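You operate a simulated robot arm through the tools that you are given. There is no shell and no other tool. Be economical: measure what you need, move in short steps, check, and stop when the job is done.

You run a simulated two-armed robot. Do the job below in one go: nothing can be reset, and whatever is moved stays where it is left.

JOB
Top up the oil pot named on the fault display to OK and reset the fault.
Fine: lock the rolls isolator out first and leave it so; yellow-handled jug, back on the cabinet; lid shut. Set down upright: yellow-handled oil jug.

Only the result counts: the job must be done as asked and must still hold three seconds after the hand-in. Knocking over, shifting, dropping, spilling or breaking anything else fails it. A push-on lid holds only when it is set on centred and level and pressed home; a screw cap is set on level and turned clockwise until tight.

ROBOT AND FRAMES
Two 7-joint arms with two-finger parallel grippers on one trunk, on a base that drives. Base frame: it is fixed to the floor where the robot stands at the start and does not move with it; the origin is under the middle of the robot, x ahead of it, y to its left, z up. Lengths are in mm, angles in degrees, forces in N, time in s.
The left shoulder is at the start at [70, 163, 1345], the right one opposite. With the tool pointing down near the work surface each hand reaches from about 100 to 780 mm from the robot's upright axis, wherever it stands, measured 20 degrees to its own side. Places, roughly: blue filler lid [500, 800, 800]; blue-band oil pot [600, 900, 700]; pendant reset key [900, -500, 1100]; red filler lid [700, 300, 1200]; red-band oil pot [800, 300, 1100]; rolls isolator [700, 0, 800]; top of the oil cabinet [900, -500, 700]. Payload 3.43 kg a hand.
The tool frame of a hand sits at the grasp point between the pads (the TCP): z along the fingers, y along the line on which they close. The tips reach 34 mm beyond it. The gripper opens to 128 mm. The fingers are 24 mm wide and 12 mm thick; the gripper's body (48 by 130 mm) begins 96 mm behind the TCP.
Orientation is told as [roll, pitch, yaw] about the base's x, y, z axes, in that order, counted from this pose: with the fingers straight down and closing along the base's y, the tool's x points along the base's -x, its y along +y and its z along -z.

CONTROLS
- The arms move only by the tool drive_tool. It takes "left_deltas", "right_deltas" or both (then of equal length, played together; a hand with none holds still); each is a list of rows, each a list of 7 numbers: the turn, a rotation vector about the base's x, y, z in rad, then the shift along the base's x, y, z in mm, then the opening, from 0 (shut) to 1 (fully open). In form: [[wx, wy, wz, dx, dy, dz, gripper], ...]. A call has 1 to 20 rows; each row shifts and turns the commanded pose from where the row before left it. Each row takes 0.2 s and may step no farther than 50 mm and 8.6 degrees from the row before; otherwise, or with a gripper value out of range, the whole call is refused. A pose out of reach is approached as far as the arm can. The call stops where the force on the tool passes 40 N (or 10 N more than at its start, if that is more) or the arm is blocked; 0.2 s more then pass. Each finger travels about 153 mm/s and halts on what it meets, pressing with about 29 N; the grip force reading is that of the motor and also rises with nothing between the fingers. The clock runs only during rows and for 0.2 s after the last one: add rows that do not move to give the fingers time. The reply holds the time, the measured pose of the TCP, the force on the tool along the base axes, the opening and the grip force, in the units named above and with some noise, with the torque about the TCP (base axes, N m) and any sound that the robot's microphone picked up, and new pictures: "views" is both (left out), scene, wrist or none (wrist: the cameras of the hands that moved).
- Cameras (640 x 400 px; columns grow to the right, rows downward): "scene" is now at [147.9, 27.1, 1582.9]; the picture's right is [0.17, -0.99, 0.00], its down [-0.53, -0.09, -0.85] and it looks along [0.83, 0.14, -0.53] (base axes); focal length 214 px, centre (320, 200). "left" rides on the left gripper at [76, 11, -160] in its tool frame; the picture's right is [-0.15, 0.99, 0.00], its down [-0.88, -0.13, -0.46] and it looks along [-0.45, -0.07, 0.89] (tool axes); focal length 234 px, centre (320, 200). "right" rides on the right gripper at [76, -11, -160] in its tool frame; the picture's right is [0.15, 0.99, 0.00], its down [-0.88, 0.13, -0.46] and it looks along [-0.45, 0.07, 0.89] (tool axes); focal length 234 px, centre (320, 200). There is no depth. A picture from a camera that has moved, and an enlarged one, comes with that camera's place and axes in the base frame and with its lens. The place of the scene camera against the robot may be out by one fixed shift of up to 18 mm in any direction.
- move_column(by): slides the trunk up (or, below 0, down) by that many mm; the arms and the scene camera ride with it, the base frame stays. It gives what a move gives, with no picture.
- base_move(legs): drives the robot by 1 to 6 legs, each [ahead, left, turn to the left] in mm, mm and degrees, along the robot's own axes; the way and the turn of a leg run together, so that a leg with both is an arc; at most 1500 mm and 180 degrees a leg. The arms and the cameras ride along, it lands a little off, and it stops where it bumps. It gives what a move gives, and a new picture of the scene camera.
- turn_head(pan, tilt): turns the head with the scene camera to pan (to the left, within 86 degrees either way) and tilt (down, from -29 to 69), counted from straight ahead of the robot. It gives what a move gives, and a new picture of the scene camera.
- inspect(camera, box): a new picture of the part [left, top, right, bottom] of that camera's present view, enlarged. The clock stands still meanwhile.
- finish_job(): hands the job in; it is judged then, once.

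Work in short steps. Places have to be worked out from the pictures, the camera data and where the tool is seen: move nearer, look again, correct. Check each grasp and each placing, and mend what went wrong. You have 120 turns and 260 pictures in all, those below and enlarged ones among them. Open the grippers and draw the arms clear of the work before you hand the job in, unless the task says otherwise; then end with one line.

The tools are called after "Call:" as name(argument=value, ...) on one line, values as JSON. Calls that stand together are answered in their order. drive_tool: Moves the arms, as the interface text tells. Its arguments: {"type":"object","properties":{"left_deltas":{"type":"array","items":{"type":"array","items":{"type":"number"}}},"right_deltas":{"type":"array","items":{"type":"array","items":{"type":"number"}}},"views":{"type":"string","enum":["both","scene","wrist","none"]}},"required":[]} The other tools are called the same way: move_column (by) slides the trunk up or down; base_move (legs) drives the base; turn_head (pan, tilt) turns the head that bears the scene camera; inspect (camera, box) takes an enlarged picture of a part of a camera's view; finish_job () hands the job in.

At the start:

```text
clock: 0.0
left_position: [486.6, 397.2, 1467.2]
left_orientation: [0.0, 0.0, 0.1]
left_ft_force: [0.4, 1.0, -0.5]
left_ft_torque: [0.02, 0.01, 0.01]
left_opening: 128.1
left_gripper_force: 0.0
right_position: [429.4, -105.3, 1497.0]
right_orientation: [-0.1, -0.1, 0.0]
right_ft_force: [-0.2, -0.8, 0.3]
right_ft_torque: [-0.01, 0.03, 0.0]
right_opening: 128.1
right_gripper_force: 0.1
trunk travel left (down, up): [-825.0, 115.0]
robot x, y, heading: [1.9, 1.5, -0.2]
head pan, tilt: [9.8, 32.2]
```

scene: 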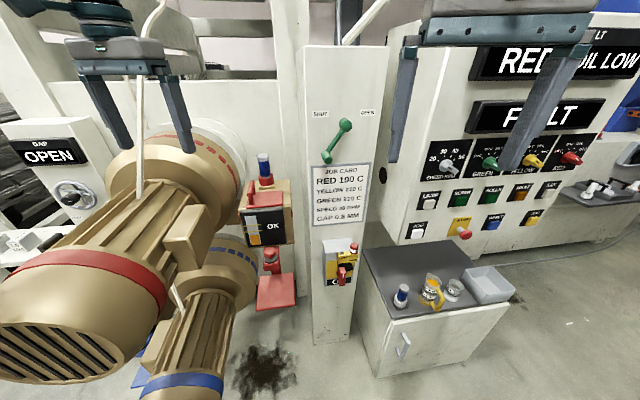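
right: 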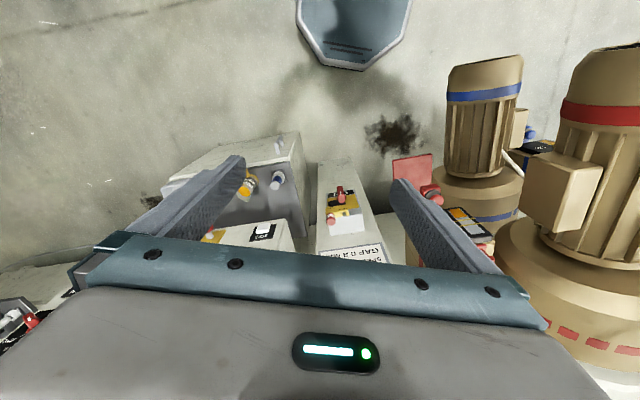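
left: 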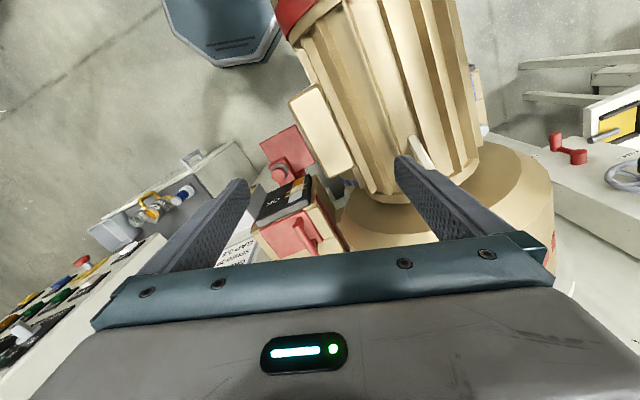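

The display seems to say RED OIL LOW; I enlarge the display, isolator and the pot.

Call:
inspect(camera="scene", box=[380, 0, 640, 160])

Call:
inspect(camera="scene", box=[230, 140, 390, 320])

Call:
inspect(camera="scene", box=[350, 140, 590, 330])

```text
2.46 times, centred on (510, 80) of scene
camera zoom: at [147.9, 27.1, 1582.9], right [0.17, -0.99, 0.0], down [-0.53, -0.09, -0.85], along [0.83, 0.14, -0.53], focal length 528 px, centre (-148, 495)
```

zoom: 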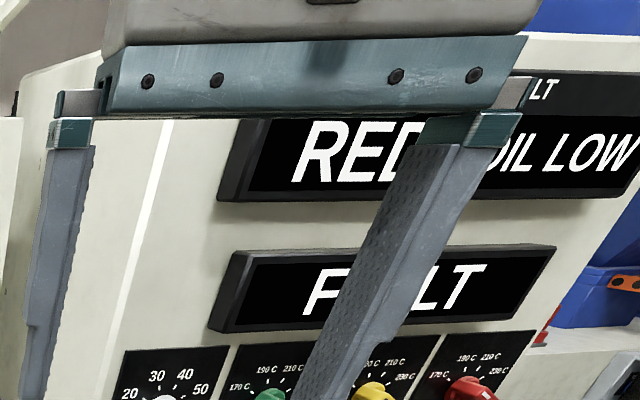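

```text
2.22 times, centred on (310, 230) of scene
camera zoom: at [147.9, 27.1, 1582.9], right [0.17, -0.99, 0.0], down [-0.53, -0.09, -0.85], along [0.83, 0.14, -0.53], focal length 477 px, centre (342, 133)
```

zoom: 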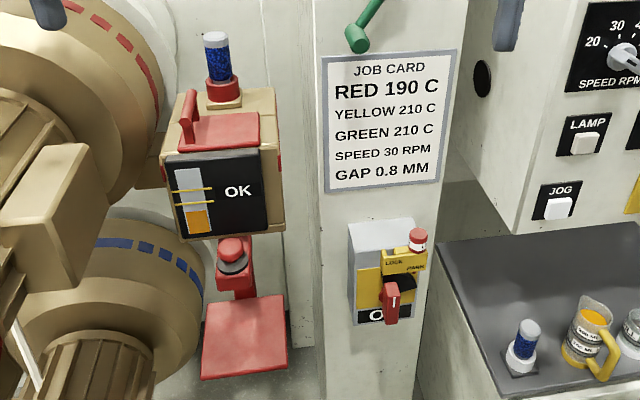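

```text
2.11 times, centred on (470, 235) of scene
camera zoom: at [147.9, 27.1, 1582.9], right [0.17, -0.99, 0.0], down [-0.53, -0.09, -0.85], along [0.83, 0.14, -0.53], focal length 452 px, centre (4, 126)
```

zoom: 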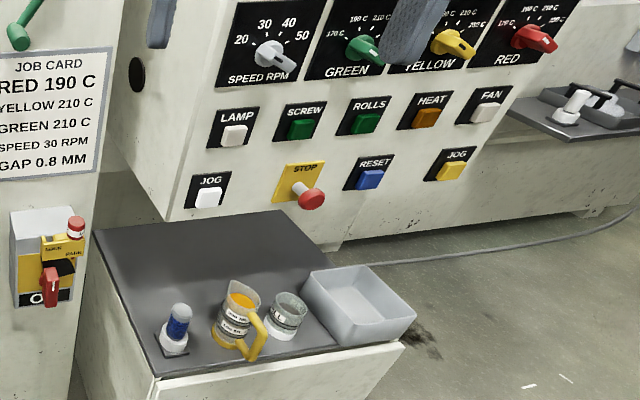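

Red pot it is. I draw both hands back out of view, then look closer at the isolator and padlock.

Call:
drive_tool(left_deltas=[[0, 0, 0, -40, 20, 0, 1], [0, 0, 0, -40, 20, 0, 1], [0, 0, 0, -40, 20, 0, 1], [0, 0, 0, -40, 20, 0, 1], [0, 0, 0, -40, 20, 0, 1]], right_deltas=[[0, 0, 0, -20, -45, 0, 1], [0, 0, 0, -20, -45, 0, 1], [0, 0, 0, -20, -45, 0, 1], [0, 0, 0, -20, -45, 0, 1], [0, 0, 0, -20, -45, 0, 1]], views="scene")

Call:
move_column(by=-300)

Call:
turn_head(pan=0, tilt=35)

```text
clock: 1.2
left_position: [279.3, 495.6, 1471.4]
left_orientation: [0.2, -0.3, -0.1]
left_ft_force: [-0.8, 0.3, 0.3]
left_ft_torque: [0.02, -0.08, 0.03]
left_opening: 127.9
left_gripper_force: 0.1
right_position: [321.1, -331.5, 1497.4]
right_orientation: [0.0, -0.3, 0.1]
right_ft_force: [-0.6, -0.2, 0.8]
right_ft_torque: [0.04, -0.03, 0.03]
right_opening: 127.8
right_gripper_force: 0.1
trunk travel left (down, up): [-825.0, 115.0]
robot x, y, heading: [-0.4, -1.3, 0.2]
head pan, tilt: [9.8, 32.2]
camera scene: at [140.7, 25.4, 1583.6], right [0.17, -0.99, 0.0], down [-0.52, -0.09, -0.85], along [0.84, 0.14, -0.53], focal length 214 px, centre (320, 200)
```

scene: 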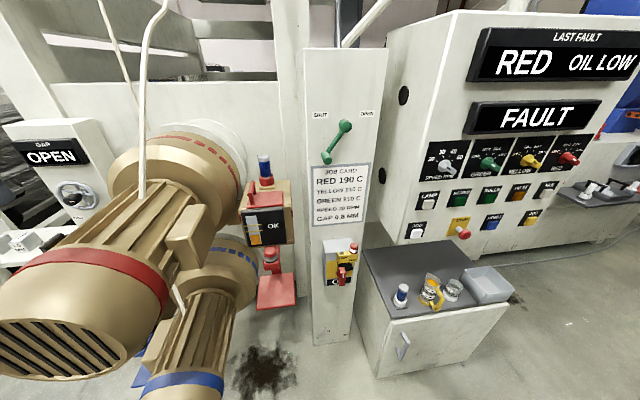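

```text
clock: 2.6
left_position: [283.6, 496.1, 1351.9]
left_orientation: [-0.1, -0.7, 0.1]
left_ft_force: [-2.0, 2.4, 14.7]
left_ft_torque: [-0.8, 0.19, -0.05]
left_opening: 125.5
left_gripper_force: 0.0
right_position: [325.7, -331.2, 1374.5]
right_orientation: [0.2, -0.1, -0.1]
right_ft_force: [0.2, 0.2, 0.6]
right_ft_torque: [0.03, 0.02, 0.0]
right_opening: 128.1
right_gripper_force: 0.0
trunk travel left (down, up): [-703.0, 237.0]
robot x, y, heading: [0.6, 0.3, 0.3]
head pan, tilt: [9.8, 32.2]
stopped: the force on the tool passed its limit at 96 N (the readings are from after the stop); the commanded pose is now the measured one
```

```text
clock: 3.3
left_position: [284.3, 494.8, 1350.7]
left_orientation: [-0.3, -0.8, 0.1]
left_ft_force: [-0.6, 2.8, 14.2]
left_ft_torque: [-0.84, 0.19, -0.08]
left_opening: 126.5
left_gripper_force: 0.1
right_position: [326.8, -331.5, 1375.2]
right_orientation: [0.0, -0.2, -0.1]
right_ft_force: [0.1, -0.3, 0.2]
right_ft_torque: [-0.01, 0.02, -0.01]
right_opening: 128.0
right_gripper_force: 0.0
trunk travel left (down, up): [-703.0, 237.0]
robot x, y, heading: [2.1, -0.6, 0.1]
head pan, tilt: [0.0, 35.0]
camera scene: at [146.7, 11.4, 1456.3], right [0.0, -1.0, 0.0], down [-0.57, 0.0, -0.82], along [0.82, 0.0, -0.57], focal length 214 px, centre (320, 200)
```

scene: 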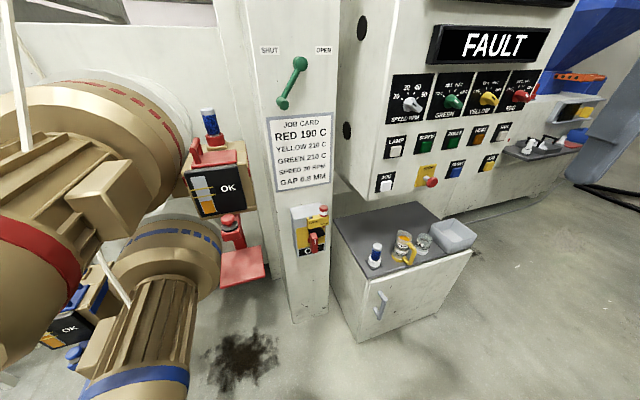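

The left fingertip met the motor; I lift the left hand and bring it in front of the left shoulder, clear of the motor.

Call:
drive_tool(left_deltas=[[0, 0, 0, 0, 0, 40, 1], [0, 0, 0, 0, 0, 40, 1], [0, 0, 0, 0, 0, 30, 1], [0, 0, 0, -15, -45, 0, 1], [0, 0, 0, -15, -45, 0, 1], [0, 0, 0, -10, -45, 0, 1], [0, 0, 0, 0, -45, 0, 1], [0, 0, 0, 0, 0, 0, 1]], views="both")

Call:
inspect(camera="scene", box=[270, 190, 350, 270])

Call:
inspect(camera="scene", box=[340, 190, 500, 290])

Call:
inspect(camera="scene", box=[160, 90, 290, 290])

```text
clock: 5.1
left_position: [246.6, 317.3, 1460.7]
left_orientation: [-0.5, -0.6, 0.0]
left_ft_force: [0.2, 0.2, 0.0]
left_ft_torque: [-0.02, 0.0, 0.03]
left_opening: 127.8
left_gripper_force: 0.0
right_position: [329.0, -329.3, 1373.5]
right_orientation: [0.0, 0.0, -0.1]
right_ft_force: [0.0, 0.5, 0.4]
right_ft_torque: [-0.08, 0.0, 0.01]
right_opening: 127.9
right_gripper_force: 0.0
trunk travel left (down, up): [-703.0, 237.0]
robot x, y, heading: [-4.9, -0.5, -0.3]
head pan, tilt: [0.0, 35.0]
camera scene: at [147.7, 12.9, 1456.1], right [0.0, -1.0, 0.0], down [-0.57, 0.0, -0.82], along [0.82, 0.0, -0.57], focal length 214 px, centre (320, 200)
camera left: at [170.0, 329.1, 1619.0], right [0.15, 0.99, 0.0], down [0.88, -0.13, 0.47], along [0.46, -0.07, -0.88], focal length 234 px, centre (320, 200)
```

scene: 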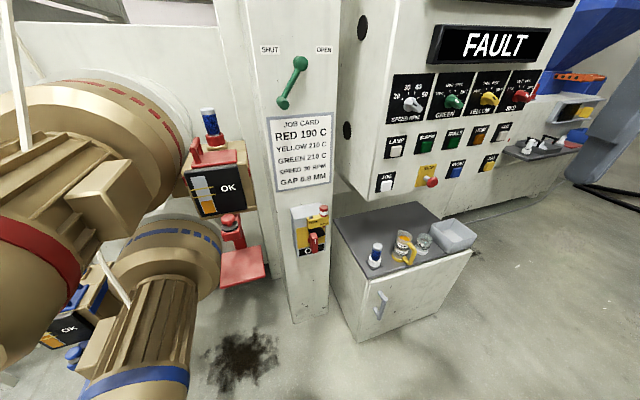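
left: 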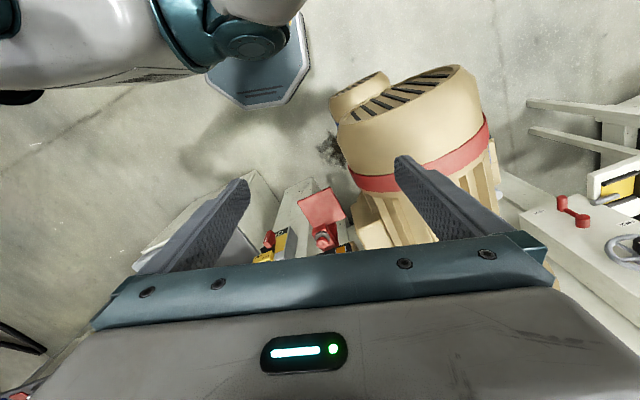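

```text
5.00 times, centred on (310, 230) of scene
camera zoom: at [147.7, 12.9, 1456.1], right [0.0, -1.0, 0.0], down [-0.57, 0.0, -0.82], along [0.82, 0.0, -0.57], focal length 1072 px, centre (370, 50)
```

zoom: 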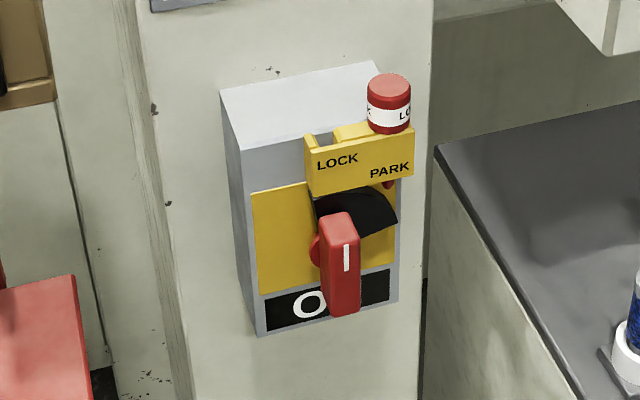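

```text
4.00 times, centred on (420, 240) of scene
camera zoom: at [147.7, 12.9, 1456.1], right [0.0, -1.0, 0.0], down [-0.57, 0.0, -0.82], along [0.82, 0.0, -0.57], focal length 858 px, centre (-80, 40)
```

zoom: 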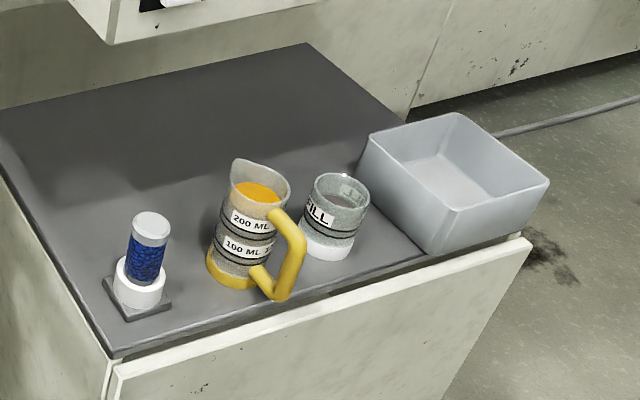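

```text
2.00 times, centred on (225, 190) of scene
camera zoom: at [147.7, 12.9, 1456.1], right [0.0, -1.0, 0.0], down [-0.57, 0.0, -0.82], along [0.82, 0.0, -0.57], focal length 429 px, centre (510, 220)
```

zoom: 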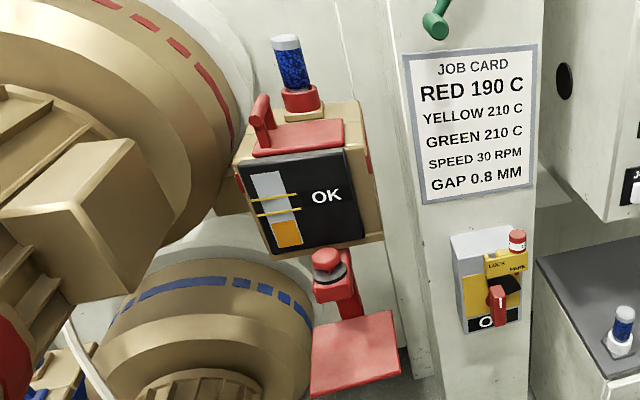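

I bring the right hand, tilted 45° forward, in front of the isolator to see it closely.

Call:
drive_tool(right_deltas=[[0, -0.131, 0, 14, 24, -38, 1], [0, -0.131, 0, 14, 24, -38, 1], [0, -0.131, 0, 14, 24, -38, 1], [0, -0.131, 0, 14, 24, -38, 1], [0, -0.131, 0, 14, 24, -38, 1], [0, -0.131, 0, 14, 24, -38, 1], [0, 0, 0, 14, 24, -38, 1], [0, 0, 0, 14, 24, -38, 1], [0, 0, 0, 14, 24, -38, 1], [0, 0, 0, 14, 24, -38, 1], [0, 0, 0, 14, 24, -38, 1], [0, 0, 0, 0, 0, 0, 1]], views="both")

```text
clock: 7.7
left_position: [245.5, 316.0, 1461.7]
left_orientation: [-0.3, -0.8, 0.0]
left_ft_force: [0.1, -0.7, 0.1]
left_ft_torque: [-0.03, 0.01, 0.0]
left_opening: 127.9
left_gripper_force: 0.1
right_position: [564.5, -51.6, 1022.6]
right_orientation: [0.2, -45.1, -0.2]
right_ft_force: [-0.5, -0.3, -0.5]
right_ft_torque: [0.02, 0.0, 0.04]
right_opening: 127.9
right_gripper_force: 0.1
right hand out of reach, approached as far as the arm can: row 4, 5, 6
trunk travel left (down, up): [-703.0, 237.0]
robot x, y, heading: [1.2, 2.9, 0.2]
head pan, tilt: [0.0, 35.0]
camera scene: at [147.2, 11.3, 1456.2], right [0.0, -1.0, 0.0], down [-0.57, 0.0, -0.82], along [0.82, 0.0, -0.57], focal length 214 px, centre (320, 200)
camera right: at [398.7, -64.0, 1081.5], right [-0.1, 0.99, -0.1], down [0.3, 0.13, 0.95], along [0.95, 0.07, -0.31], focal length 234 px, centre (320, 200)
```

scene: 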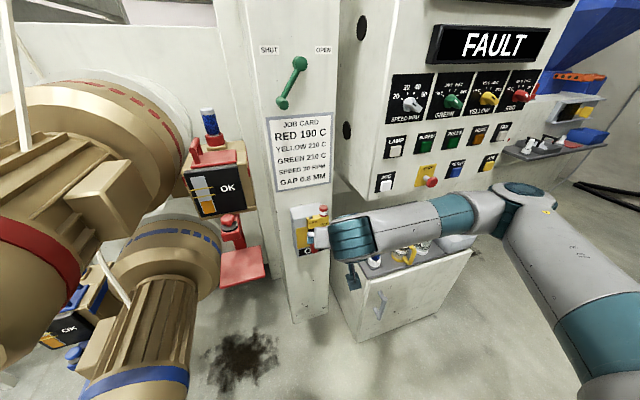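
right: 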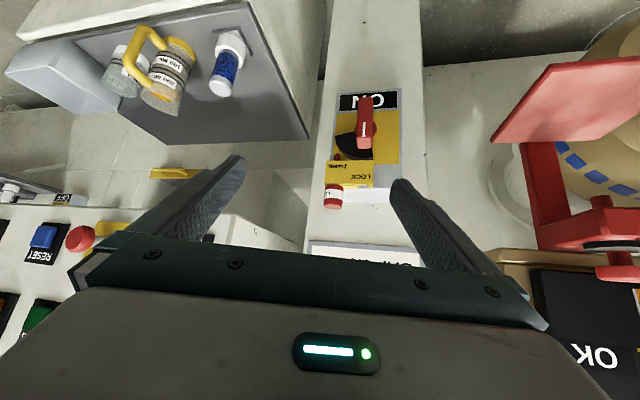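

Call:
inspect(camera="right", box=[300, 70, 440, 230])

Call:
inspect(camera="right", box=[80, 0, 320, 150])

```text
2.50 times, centred on (370, 150) of right
camera zoom: at [398.7, -64.0, 1081.5], right [-0.1, 0.99, -0.1], down [0.3, 0.13, 0.95], along [0.95, 0.07, -0.31], focal length 585 px, centre (195, 325)
```

zoom: 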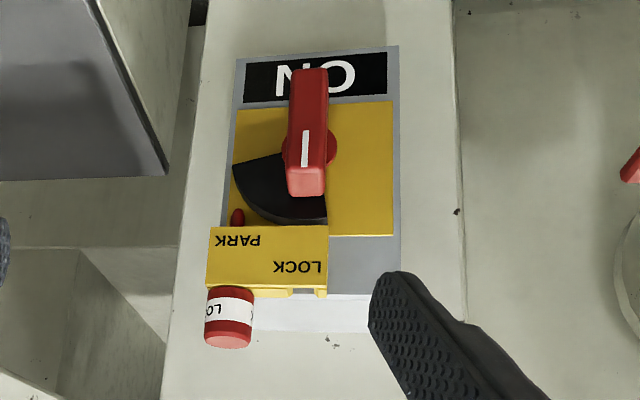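

```text
2.67 times, centred on (200, 75) of right
camera zoom: at [398.7, -64.0, 1081.5], right [-0.1, 0.99, -0.1], down [0.3, 0.13, 0.95], along [0.95, 0.07, -0.31], focal length 624 px, centre (640, 533)
```

zoom: 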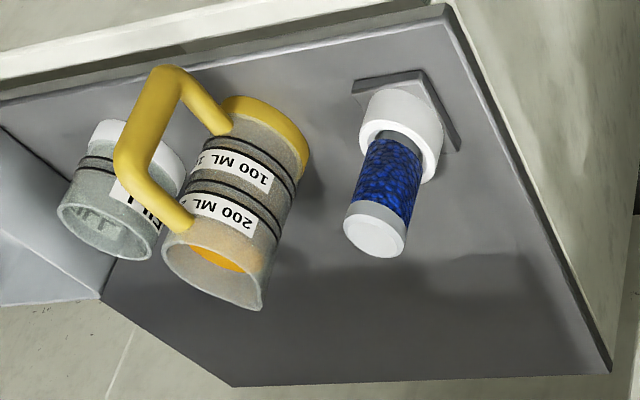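

Both views put the isolator hub near (844, 57, 755), and the machine is turned about 16° left. The handle is at ON, and a sector plate blocks the LOCK hole. I draw the right hand back, then drive closer and square up.

Call:
drive_tool(right_deltas=[[0, 0, 0, -40, -10, 10, 1], [0, 0, 0, -40, -10, 10, 1], [0, 0, 0, -40, -10, 10, 1]], views="none")

Call:
base_move(legs=[[0, 0, 16], [145, -40, 0]])

```text
clock: 8.5
left_position: [247.8, 317.8, 1460.0]
left_orientation: [-0.3, -0.6, -0.1]
left_ft_force: [0.3, -0.1, 0.3]
left_ft_torque: [-0.04, 0.03, 0.03]
left_opening: 127.9
left_gripper_force: 0.1
right_position: [490.5, -56.1, 1051.9]
right_orientation: [-0.1, -45.1, 0.0]
right_ft_force: [0.0, -0.1, -0.9]
right_ft_torque: [-0.04, -0.04, -0.02]
right_opening: 128.1
right_gripper_force: 0.0
right hand out of reach, approached as far as the arm can: row 2, 3
trunk travel left (down, up): [-703.0, 237.0]
robot x, y, heading: [-0.4, -1.8, 0.2]
head pan, tilt: [0.0, 35.0]
```

```text
clock: 10.8
left_position: [296.5, 372.5, 1462.0]
left_orientation: [-0.3, -0.7, 16.1]
left_ft_force: [-0.1, -0.8, -0.5]
left_ft_torque: [0.0, 0.0, 0.01]
left_opening: 128.1
left_gripper_force: 0.0
right_position: [634.5, 82.2, 1052.3]
right_orientation: [0.1, -45.0, 16.0]
right_ft_force: [-0.2, -0.6, 0.4]
right_ft_torque: [0.01, -0.01, 0.01]
right_opening: 128.2
right_gripper_force: 0.0
trunk travel left (down, up): [-703.0, 237.0]
robot x, y, heading: [148.4, -2.2, 16.0]
head pan, tilt: [0.0, 35.0]
camera scene: at [288.6, 51.5, 1456.3], right [0.28, -0.96, 0.0], down [-0.55, -0.16, -0.82], along [0.79, 0.23, -0.57], focal length 214 px, centre (320, 200)
```

scene: 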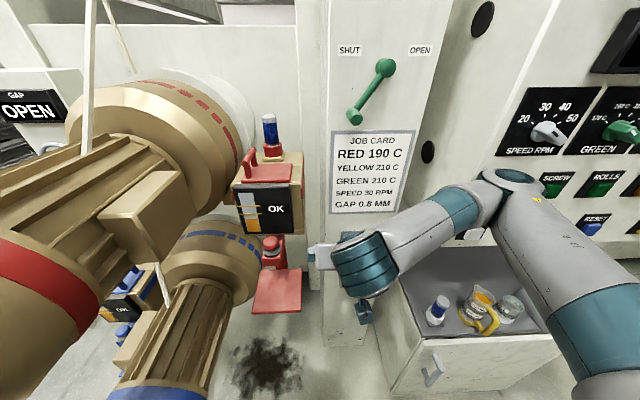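

Base is well placed. I level the right tool (pointing along heading 16°) and lower it to a standoff 150 mm before the hub.

Call:
drive_tool(right_deltas=[[0.0362, -0.126, 0, 8, -8, -37, 1], [0.0362, -0.126, 0, 8, -8, -37, 1], [0.0362, -0.126, 0, 8, -8, -37, 1], [0.0362, -0.126, 0, 8, -8, -37, 1], [0.0362, -0.126, 0, 8, -8, -37, 1], [0.0362, -0.126, 0, 8, -8, -37, 1], [0, 0, 0, 8, -8, -37, 1], [0, 0, 0, 8, -8, -37, 1], [0, 0, 0, 0, 0, 0, 1]], views="both")

```text
clock: 12.1
left_position: [295.0, 372.7, 1461.5]
left_orientation: [-0.3, -0.8, 16.1]
left_ft_force: [0.1, -0.7, -0.1]
left_ft_torque: [-0.04, -0.03, 0.0]
left_opening: 127.9
left_gripper_force: 0.0
right_position: [703.8, 149.6, 917.5]
right_orientation: [-7.3, -83.1, 21.2]
right_ft_force: [-0.4, -0.7, 0.8]
right_ft_torque: [0.01, 0.0, -0.02]
right_opening: 128.1
right_gripper_force: 0.1
right hand out of reach, approached as far as the arm can: row 1, 4, 5, 6
trunk travel left (down, up): [-703.0, 237.0]
robot x, y, heading: [150.4, 3.8, 15.9]
head pan, tilt: [0.0, 35.0]
stopped in row 6 (right hand): the force on the tool passed its limit at 105 N (the readings are from after the stop); the commanded pose is now the measured one
camera scene: at [287.0, 51.2, 1456.5], right [0.27, -0.96, 0.0], down [-0.55, -0.16, -0.82], along [0.79, 0.23, -0.57], focal length 214 px, centre (320, 200)
camera right: at [543.4, 97.4, 862.1], right [-0.26, 0.95, -0.16], down [-0.37, 0.06, 0.93], along [0.89, 0.3, 0.34], focal length 234 px, centre (320, 200)
```

scene: 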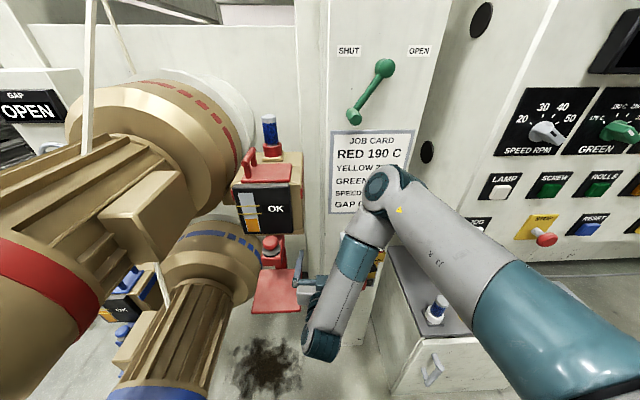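
right: 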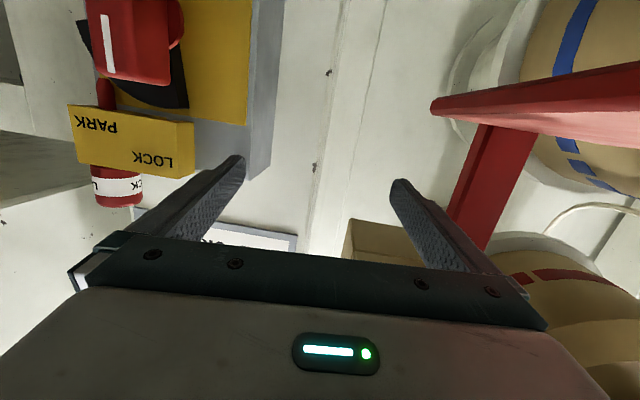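

The left finger of the right hand seems to have met the red bracket; the arm is folded awkwardly. I back off to the right, raise the left hand, and will lower the trunk for a better arm posture.

Call:
drive_tool(right_deltas=[[0, 0, 0, -20, -35, 0, 1], [0, 0, 0, -40, -20, 0, 1], [0, 0, 0, -40, -20, 0, 1], [0, 0, 0, -30, -30, 0, 1], [0, 0, 0, 0, 0, 0, 1]], left_deltas=[[0, 0, 0, 0, 0, 45, 1], [0, 0, 0, 0, 0, 45, 1], [0, 0, 0, 0, 0, 45, 1], [0, 0, 0, 0, 0, 45, 1], [0, 0, 0, 0, 0, 0, 1]], views="both")

```text
clock: 13.3
left_position: [316.4, 365.9, 1526.7]
left_orientation: [-0.4, -0.8, 16.0]
left_ft_force: [-0.3, -1.0, 0.3]
left_ft_torque: [-0.01, -0.02, 0.01]
left_opening: 127.6
left_gripper_force: 0.0
left hand out of reach, approached as far as the arm can: row 2, 3, 4
right_position: [704.8, 149.6, 917.6]
right_orientation: [-7.0, -83.0, 21.0]
right_ft_force: [-3.2, -0.6, 1.2]
right_ft_torque: [-0.04, -0.07, -0.21]
right_opening: 127.9
right_gripper_force: 0.0
right hand out of reach, approached as far as the arm can: row 1, 2, 3, 4
trunk travel left (down, up): [-703.0, 237.0]
robot x, y, heading: [144.6, -0.4, 16.1]
head pan, tilt: [0.0, 35.0]
camera scene: at [289.4, 51.6, 1456.2], right [0.27, -0.96, 0.0], down [-0.55, -0.16, -0.82], along [0.79, 0.22, -0.57], focal length 214 px, centre (320, 200)
camera right: at [544.9, 97.9, 861.3], right [-0.26, 0.95, -0.16], down [-0.37, 0.06, 0.93], along [0.89, 0.3, 0.34], focal length 234 px, centre (320, 200)
camera left: at [239.0, 356.4, 1685.0], right [-0.13, 0.99, -0.01], down [0.88, 0.12, 0.47], along [0.46, 0.06, -0.88], focal length 234 px, centre (320, 200)
```

scene: 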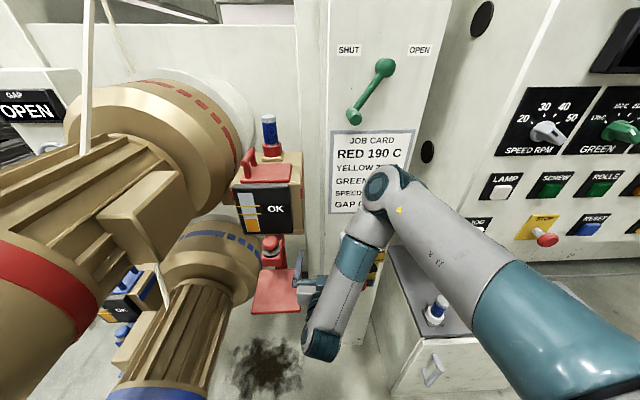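
right: 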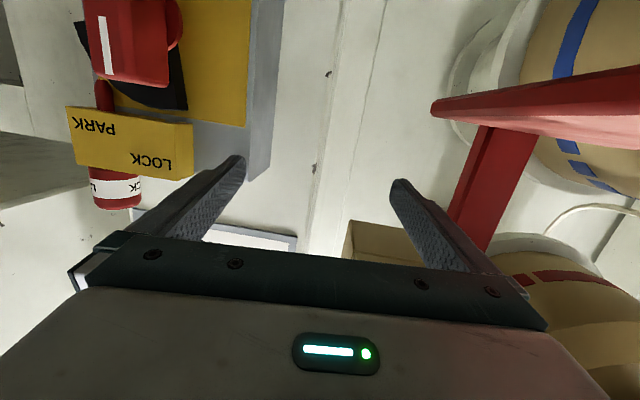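
left: 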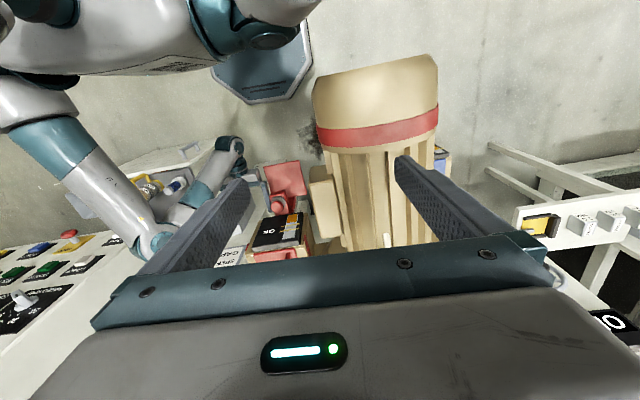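

The arm is at a joint limit with the tool level this close. I back the base out 260 mm (straight along the tool axis), then lower the trunk so a level tool is natural.

Call:
base_move(legs=[[-270, 0, 0]])

Call:
move_column(by=-150)

```text
clock: 15.2
left_position: [57.5, 291.4, 1526.6]
left_orientation: [-0.4, -0.7, 16.2]
left_ft_force: [-0.5, -0.2, -0.6]
left_ft_torque: [0.0, 0.01, 0.0]
left_opening: 127.9
left_gripper_force: 0.0
right_position: [445.3, 77.3, 915.9]
right_orientation: [-6.9, -82.8, 21.0]
right_ft_force: [-0.1, 0.9, -0.2]
right_ft_torque: [-0.01, -0.05, 0.02]
right_opening: 128.0
right_gripper_force: 0.0
trunk travel left (down, up): [-703.0, 237.0]
robot x, y, heading: [-114.5, -73.9, 15.9]
head pan, tilt: [0.0, 35.0]
camera scene: at [31.2, -22.8, 1456.0], right [0.28, -0.96, 0.0], down [-0.55, -0.16, -0.82], along [0.79, 0.23, -0.57], focal length 214 px, centre (320, 200)
```

scene: 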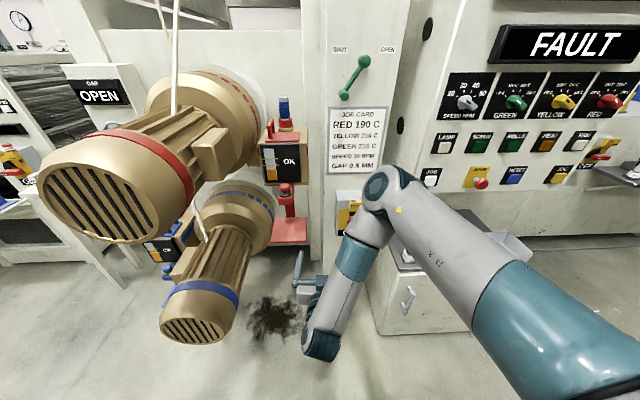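

```text
clock: 17.0
left_position: [55.4, 291.8, 1377.4]
left_orientation: [-0.3, -0.6, 16.2]
left_ft_force: [-0.6, -0.4, 0.0]
left_ft_torque: [-0.02, -0.02, -0.04]
left_opening: 127.8
left_gripper_force: 0.0
right_position: [445.2, 76.9, 767.7]
right_orientation: [-6.7, -83.1, 20.8]
right_ft_force: [0.7, 0.7, -0.3]
right_ft_torque: [0.01, 0.06, -0.02]
right_opening: 128.1
right_gripper_force: 0.0
trunk travel left (down, up): [-553.0, 387.0]
robot x, y, heading: [-113.8, -73.3, 16.1]
head pan, tilt: [0.0, 35.0]
```

Continue lowering 200 mm and then raise the right hand back to hub height with the tool level, moving ahead 150 mm so the arm unfolds.

Call:
move_column(by=-200)

Call:
drive_tool(right_deltas=[[0, 0, 0, 19, 5, 40, 1], [0, 0, 0, 19, 5, 40, 1], [0, 0, 0, 19, 5, 40, 1], [0, 0, 0, 19, 5, 40, 1], [0, 0, 0, 19, 5, 20, 1], [0, 0, 0, 0, 0, 0, 1]], views="both")

```text
clock: 19.2
left_position: [57.0, 291.1, 1175.9]
left_orientation: [-0.4, -0.6, 16.2]
left_ft_force: [-0.7, 0.2, 0.5]
left_ft_torque: [0.0, -0.02, 0.01]
left_opening: 127.9
left_gripper_force: 0.1
right_position: [444.9, 76.6, 567.2]
right_orientation: [-6.7, -83.0, 20.8]
right_ft_force: [0.5, -0.6, 1.0]
right_ft_torque: [0.02, -0.01, 0.0]
right_opening: 127.8
right_gripper_force: 0.0
trunk travel left (down, up): [-353.0, 587.0]
robot x, y, heading: [-109.9, -71.1, 16.1]
head pan, tilt: [0.0, 35.0]
```

```text
clock: 20.6
left_position: [57.3, 291.8, 1176.6]
left_orientation: [-0.3, -0.6, 16.1]
left_ft_force: [0.1, 0.3, 0.4]
left_ft_torque: [0.01, -0.01, 0.0]
left_opening: 127.7
left_gripper_force: 0.0
right_position: [542.4, 102.3, 746.2]
right_orientation: [-6.8, -83.0, 21.0]
right_ft_force: [-0.1, 0.3, 0.0]
right_ft_torque: [0.0, 0.0, -0.01]
right_opening: 128.1
right_gripper_force: 0.1
trunk travel left (down, up): [-353.0, 587.0]
robot x, y, heading: [-114.6, -73.6, 16.1]
head pan, tilt: [0.0, 35.0]
camera scene: at [30.0, -23.0, 1106.1], right [0.28, -0.96, 0.0], down [-0.55, -0.16, -0.82], along [0.79, 0.23, -0.57], focal length 214 px, centre (320, 200)
camera right: at [382.2, 49.3, 690.8], right [-0.26, 0.95, -0.16], down [-0.37, 0.05, 0.93], along [0.89, 0.3, 0.34], focal length 234 px, centre (320, 200)
```

scene: 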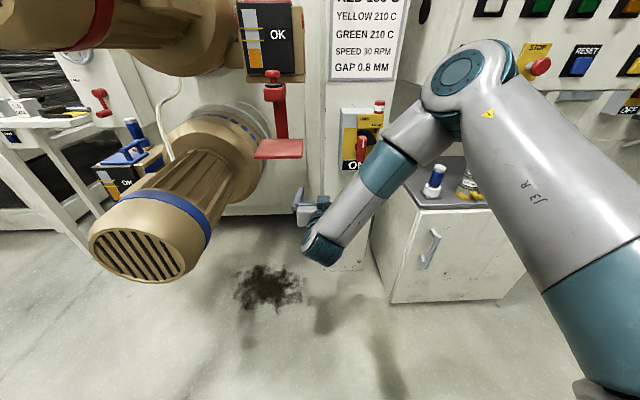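
right: 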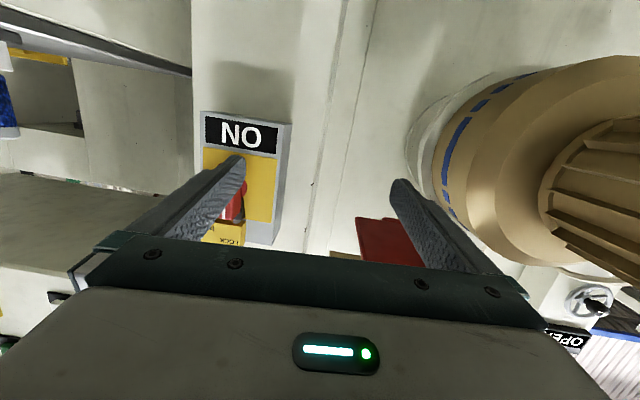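

Tool z now points 7° down; I correct that and slide sideways so that the gripper is centred before the hub.

Call:
drive_tool(right_deltas=[[0.017, -0.059, 0.017, 9, -30, 2, 1], [0.017, -0.059, 0.017, 9, -30, 2, 1], [0, 0, 0, 9, -30, 2, 1], [0, 0, 0, 9, -30, 3, 1], [0, 0, 0, 0, 0, 0, 1]], views="wrist")

Call:
inspect(camera="scene", box=[280, 80, 440, 220])

```text
clock: 21.8
left_position: [56.3, 291.6, 1175.4]
left_orientation: [-0.5, -0.7, 16.2]
left_ft_force: [0.2, -0.2, 0.5]
left_ft_torque: [0.0, 0.02, -0.01]
left_opening: 128.2
left_gripper_force: 0.3
right_position: [545.7, 31.5, 785.0]
right_orientation: [-65.0, -89.2, 80.5]
right_ft_force: [2.0, -0.7, -0.2]
right_ft_torque: [0.0, 0.0, 0.03]
right_opening: 127.9
right_gripper_force: 0.0
right hand out of reach, approached as far as the arm can: row 2, 3, 4
trunk travel left (down, up): [-353.0, 587.0]
robot x, y, heading: [-109.7, -73.2, 15.8]
head pan, tilt: [0.0, 35.0]
camera right: at [393.6, -23.7, 710.3], right [-0.26, 0.95, -0.16], down [-0.47, 0.02, 0.88], along [0.84, 0.31, 0.44], focal length 234 px, centre (320, 200)
```

right: 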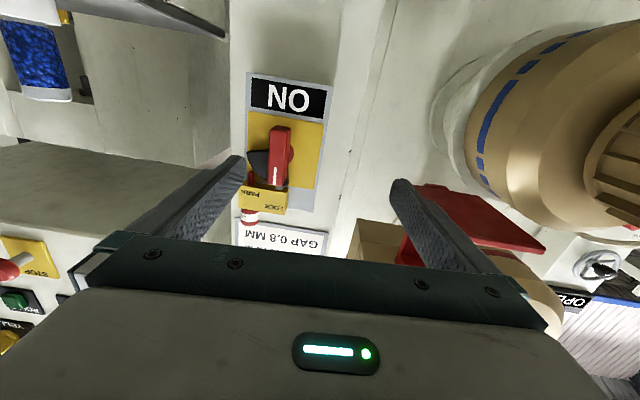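

```text
2.86 times, centred on (360, 150) of scene
camera zoom: at [30.4, -23.1, 1106.1], right [0.28, -0.96, 0.0], down [-0.55, -0.16, -0.82], along [0.79, 0.23, -0.57], focal length 613 px, centre (206, 343)
```

zoom: 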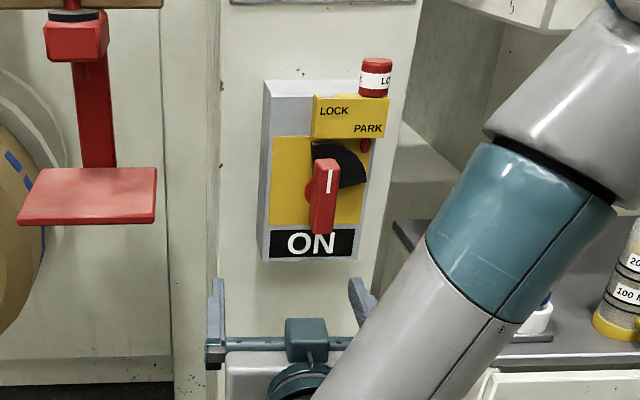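

The wrist is at its limit again because the arm is too folded; I back the base another 170 mm and extend the arm instead.

Call:
base_move(legs=[[-170, 0, 0]])

Call:
drive_tool(right_deltas=[[0, 0, 0, 45, 10, 0, 1], [0, 0, 0, 45, 10, 0, 1], [0, 0, 0, 45, 10, 0, 1], [0.0, 0, 0, 45, 10, -10, 1], [0, 0, 0, 0, 0, -10, 1], [0, 0, 0, 0, 0, 0, 1]], views="both")

```text
clock: 23.2
left_position: [-106.0, 244.6, 1174.9]
left_orientation: [-0.4, -0.9, 16.1]
left_ft_force: [0.3, -0.3, -0.4]
left_ft_torque: [0.02, -0.04, 0.01]
left_opening: 128.2
left_gripper_force: 0.1
right_position: [382.9, -17.3, 786.4]
right_orientation: [-70.9, -89.2, 86.2]
right_ft_force: [-1.1, -0.6, -1.0]
right_ft_torque: [0.0, 0.05, 0.04]
right_opening: 127.9
right_gripper_force: 0.0
trunk travel left (down, up): [-353.0, 587.0]
robot x, y, heading: [-275.5, -121.8, 15.8]
head pan, tilt: [0.0, 35.0]
camera scene: at [-132.5, -70.2, 1106.3], right [0.28, -0.96, 0.0], down [-0.55, -0.16, -0.82], along [0.79, 0.23, -0.57], focal length 214 px, centre (320, 200)
```

scene: 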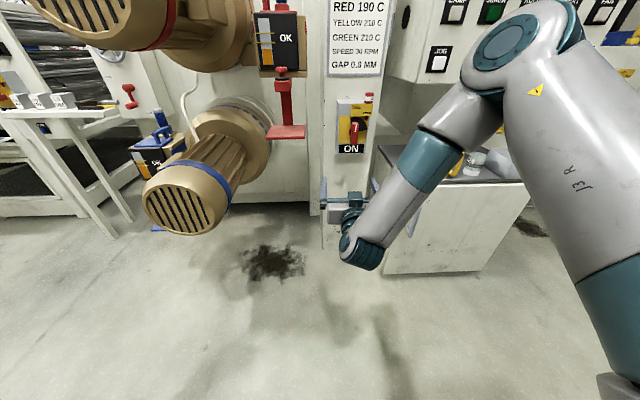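

```text
clock: 24.6
left_position: [-104.4, 244.4, 1176.6]
left_orientation: [-0.4, -0.7, 16.0]
left_ft_force: [-0.3, 0.5, 0.7]
left_ft_torque: [-0.02, 0.0, -0.02]
left_opening: 127.7
left_gripper_force: 0.0
right_position: [540.3, 62.6, 794.3]
right_orientation: [-48.0, -89.1, 62.8]
right_ft_force: [0.1, 0.3, -0.6]
right_ft_torque: [0.04, -0.03, 0.0]
right_opening: 127.9
right_gripper_force: 0.0
right hand out of reach, approached as far as the arm can: row 1, 2, 3, 4, 5
trunk travel left (down, up): [-353.0, 587.0]
robot x, y, heading: [-272.2, -120.6, 15.9]
head pan, tilt: [0.0, 35.0]
camera scene: at [-131.2, -69.9, 1106.1], right [0.28, -0.96, 0.0], down [-0.55, -0.16, -0.82], along [0.79, 0.23, -0.57], focal length 214 px, centre (320, 200)
camera right: at [388.1, 11.2, 718.9], right [-0.25, 0.95, -0.16], down [-0.47, 0.02, 0.88], along [0.85, 0.3, 0.44], focal length 234 px, centre (320, 200)
```

scene: 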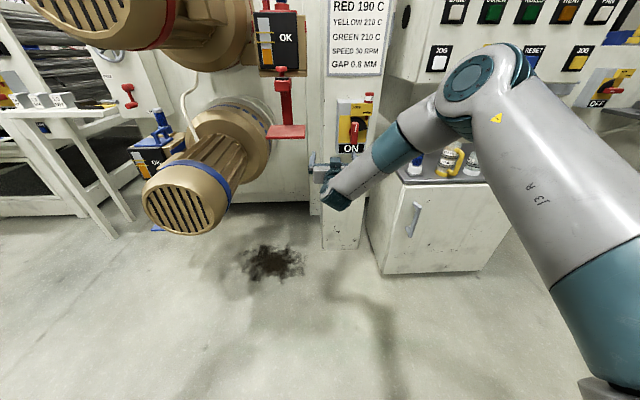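
right: 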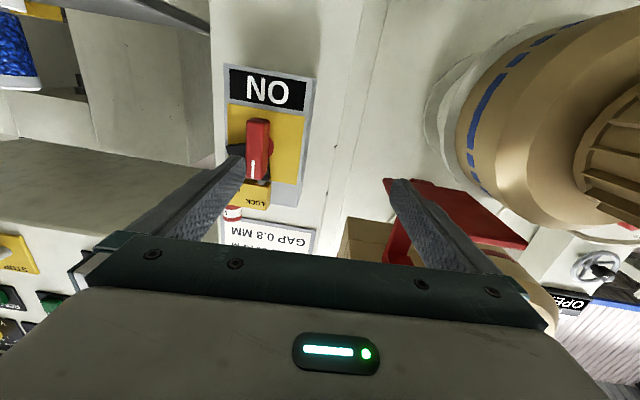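

The hand is reaching across the body; shifting the base 110 mm left should put the isolator straight ahead of the right shoulder. Then I slide the hand right.

Call:
base_move(legs=[[0, 110, 0]])

Call:
drive_tool(right_deltas=[[0, 0, 0, 11, -38, -5, 1], [0, 0, 0, 11, -38, -5, 1], [0, 0, 0, 11, -38, -5, 1], [0, 0, 0, 11, -38, -5, 1], [0, 0, 0, 11, -38, -5, 1], [0, 0, 0, 0, 0, 0, 1]], views="both")

```text
clock: 25.8
left_position: [-135.6, 352.0, 1175.8]
left_orientation: [-0.5, -0.7, 16.2]
left_ft_force: [0.1, -0.2, -0.2]
left_ft_torque: [-0.04, -0.01, -0.01]
left_opening: 128.3
left_gripper_force: 0.1
right_position: [508.9, 170.3, 794.5]
right_orientation: [-50.4, -89.0, 65.2]
right_ft_force: [-0.6, -1.4, -0.6]
right_ft_torque: [-0.01, 0.04, -0.04]
right_opening: 128.1
right_gripper_force: 0.0
trunk travel left (down, up): [-353.0, 587.0]
robot x, y, heading: [-303.8, -13.3, 15.9]
head pan, tilt: [0.0, 35.0]
camera scene: at [-162.2, 37.3, 1106.1], right [0.28, -0.96, 0.0], down [-0.55, -0.16, -0.82], along [0.79, 0.23, -0.57], focal length 214 px, centre (320, 200)
```

scene: 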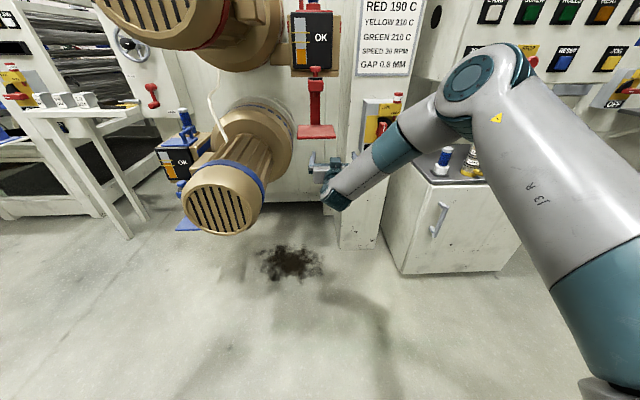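

```text
clock: 27.2
left_position: [-134.9, 351.4, 1176.1]
left_orientation: [-0.4, -0.7, 16.1]
left_ft_force: [0.5, -0.3, -0.9]
left_ft_torque: [-0.02, 0.02, -0.01]
left_opening: 128.0
left_gripper_force: 0.1
right_position: [520.4, 97.5, 853.4]
right_orientation: [-21.7, -87.8, 34.8]
right_ft_force: [-1.1, 0.2, -0.9]
right_ft_torque: [0.0, 0.0, -0.01]
right_opening: 128.1
right_gripper_force: 0.1
right hand out of reach, approached as far as the arm can: row 1, 2, 3, 4, 5
trunk travel left (down, up): [-353.0, 587.0]
robot x, y, heading: [-298.8, -16.1, 16.1]
head pan, tilt: [0.0, 35.0]
camera scene: at [-161.7, 36.6, 1106.1], right [0.28, -0.96, 0.0], down [-0.55, -0.16, -0.82], along [0.79, 0.23, -0.57], focal length 214 px, centre (320, 200)
camera right: at [365.3, 49.2, 782.9], right [-0.23, 0.96, -0.16], down [-0.45, 0.04, 0.89], along [0.87, 0.28, 0.42], focal length 234 px, centre (320, 200)
```

scene: 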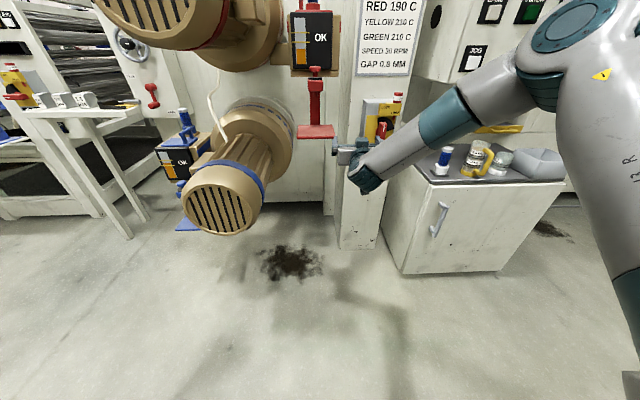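
right: 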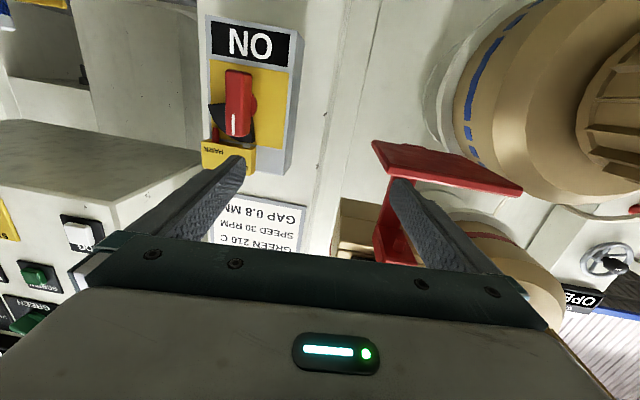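

Level is hard for this wrist. I relax the tool pitch by 30° (pointing slightly down) and see whether the arm reaches the commanded place.

Call:
drive_tool(right_deltas=[[-0.036, 0.126, 0, 0, 0, 0, 1], [-0.036, 0.126, 0, 0, 0, 0, 1], [-0.036, 0.126, 0, 0, 0, 0, 1], [-0.036, 0.126, 0, 0, 0, 0, 1], [0, 0, 0, 0, 0, 0, 1], [0, 0, 0, 0, 0, 0, 1]], views="both")

```text
clock: 28.6
left_position: [-134.9, 350.9, 1176.2]
left_orientation: [-0.3, -0.8, 16.1]
left_ft_force: [-0.1, -1.0, -0.9]
left_ft_torque: [-0.02, 0.01, 0.01]
left_opening: 127.8
left_gripper_force: 0.0
right_position: [520.5, 96.7, 853.1]
right_orientation: [-2.3, -59.3, 17.2]
right_ft_force: [0.0, -0.6, 0.1]
right_ft_torque: [0.0, -0.01, -0.03]
right_opening: 128.1
right_gripper_force: 0.1
trunk travel left (down, up): [-353.0, 587.0]
robot x, y, heading: [-303.0, -14.3, 15.9]
head pan, tilt: [0.0, 35.0]
camera scene: at [-162.0, 36.2, 1106.1], right [0.28, -0.96, 0.0], down [-0.55, -0.16, -0.82], along [0.79, 0.23, -0.57], focal length 214 px, centre (320, 200)
camera right: at [354.4, 40.7, 869.5], right [-0.33, 0.93, -0.15], down [0.02, 0.16, 0.99], along [0.94, 0.33, -0.07], focal length 234 px, centre (320, 200)
```

scene: 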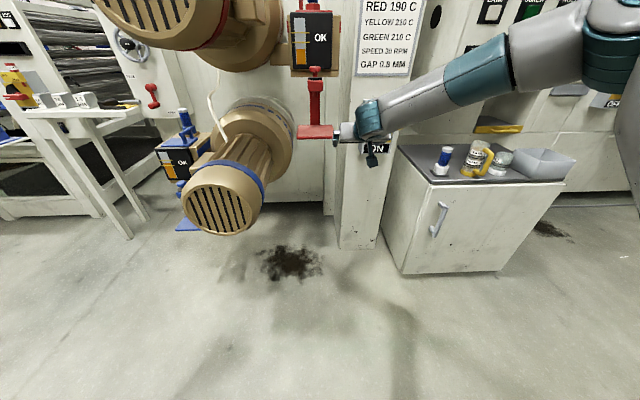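
right: 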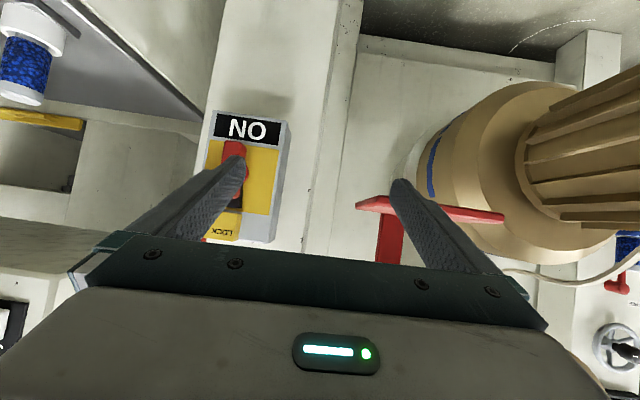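

Re-triangulating with all views gives the handle near (766, 33, 822). I move the hand in front of it for a square look.

Call:
drive_tool(right_deltas=[[0, 0, 0, 12, -35, 5, 1], [0, 0, 0, 12, -35, 5, 1], [0, 0, 0, 12, -36, 5, 1], [0, 0, 0, 10, 0, 0, 1], [0, 0, 0, 0, 0, 0, 1]], views="both")

Call:
inspect(camera="right", box=[240, 80, 400, 240])

```text
clock: 29.8
left_position: [-135.2, 350.4, 1175.9]
left_orientation: [-0.4, -0.7, 16.1]
left_ft_force: [0.5, 0.0, -0.1]
left_ft_torque: [-0.01, -0.01, -0.01]
left_opening: 128.1
left_gripper_force: 0.0
right_position: [566.6, -8.4, 869.3]
right_orientation: [-2.4, -59.4, 17.3]
right_ft_force: [0.2, 1.3, -0.3]
right_ft_torque: [0.0, 0.0, 0.01]
right_opening: 127.9
right_gripper_force: 0.1
trunk travel left (down, up): [-353.0, 587.0]
robot x, y, heading: [-300.1, -13.7, 16.2]
head pan, tilt: [0.0, 35.0]
camera scene: at [-162.0, 35.7, 1106.2], right [0.28, -0.96, 0.0], down [-0.55, -0.16, -0.82], along [0.79, 0.23, -0.57], focal length 214 px, centre (320, 200)
camera right: at [400.7, -65.8, 885.2], right [-0.33, 0.93, -0.15], down [0.02, 0.16, 0.99], along [0.94, 0.33, -0.07], focal length 234 px, centre (320, 200)
```

scene: 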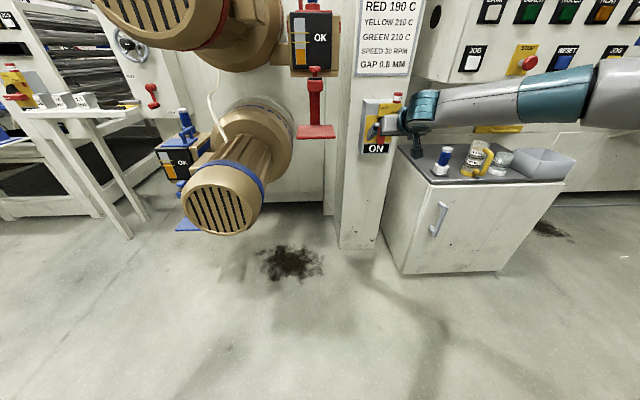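
right: 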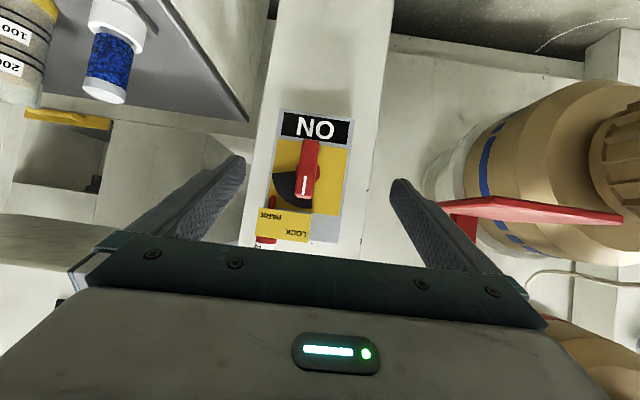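

```text
2.50 times, centred on (320, 160) of right
camera zoom: at [400.7, -65.8, 885.2], right [-0.33, 0.93, -0.15], down [0.02, 0.16, 0.99], along [0.94, 0.33, -0.07], focal length 585 px, centre (320, 300)
```

zoom: 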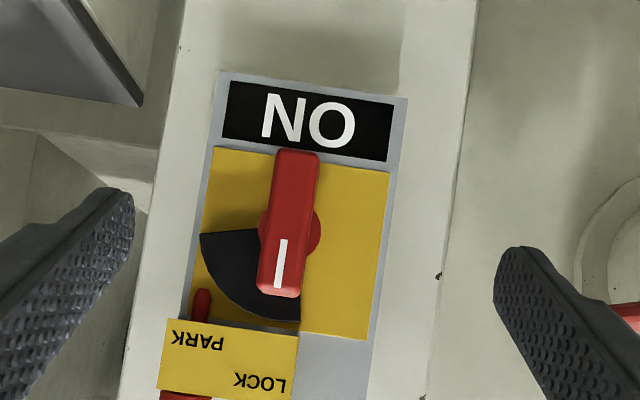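

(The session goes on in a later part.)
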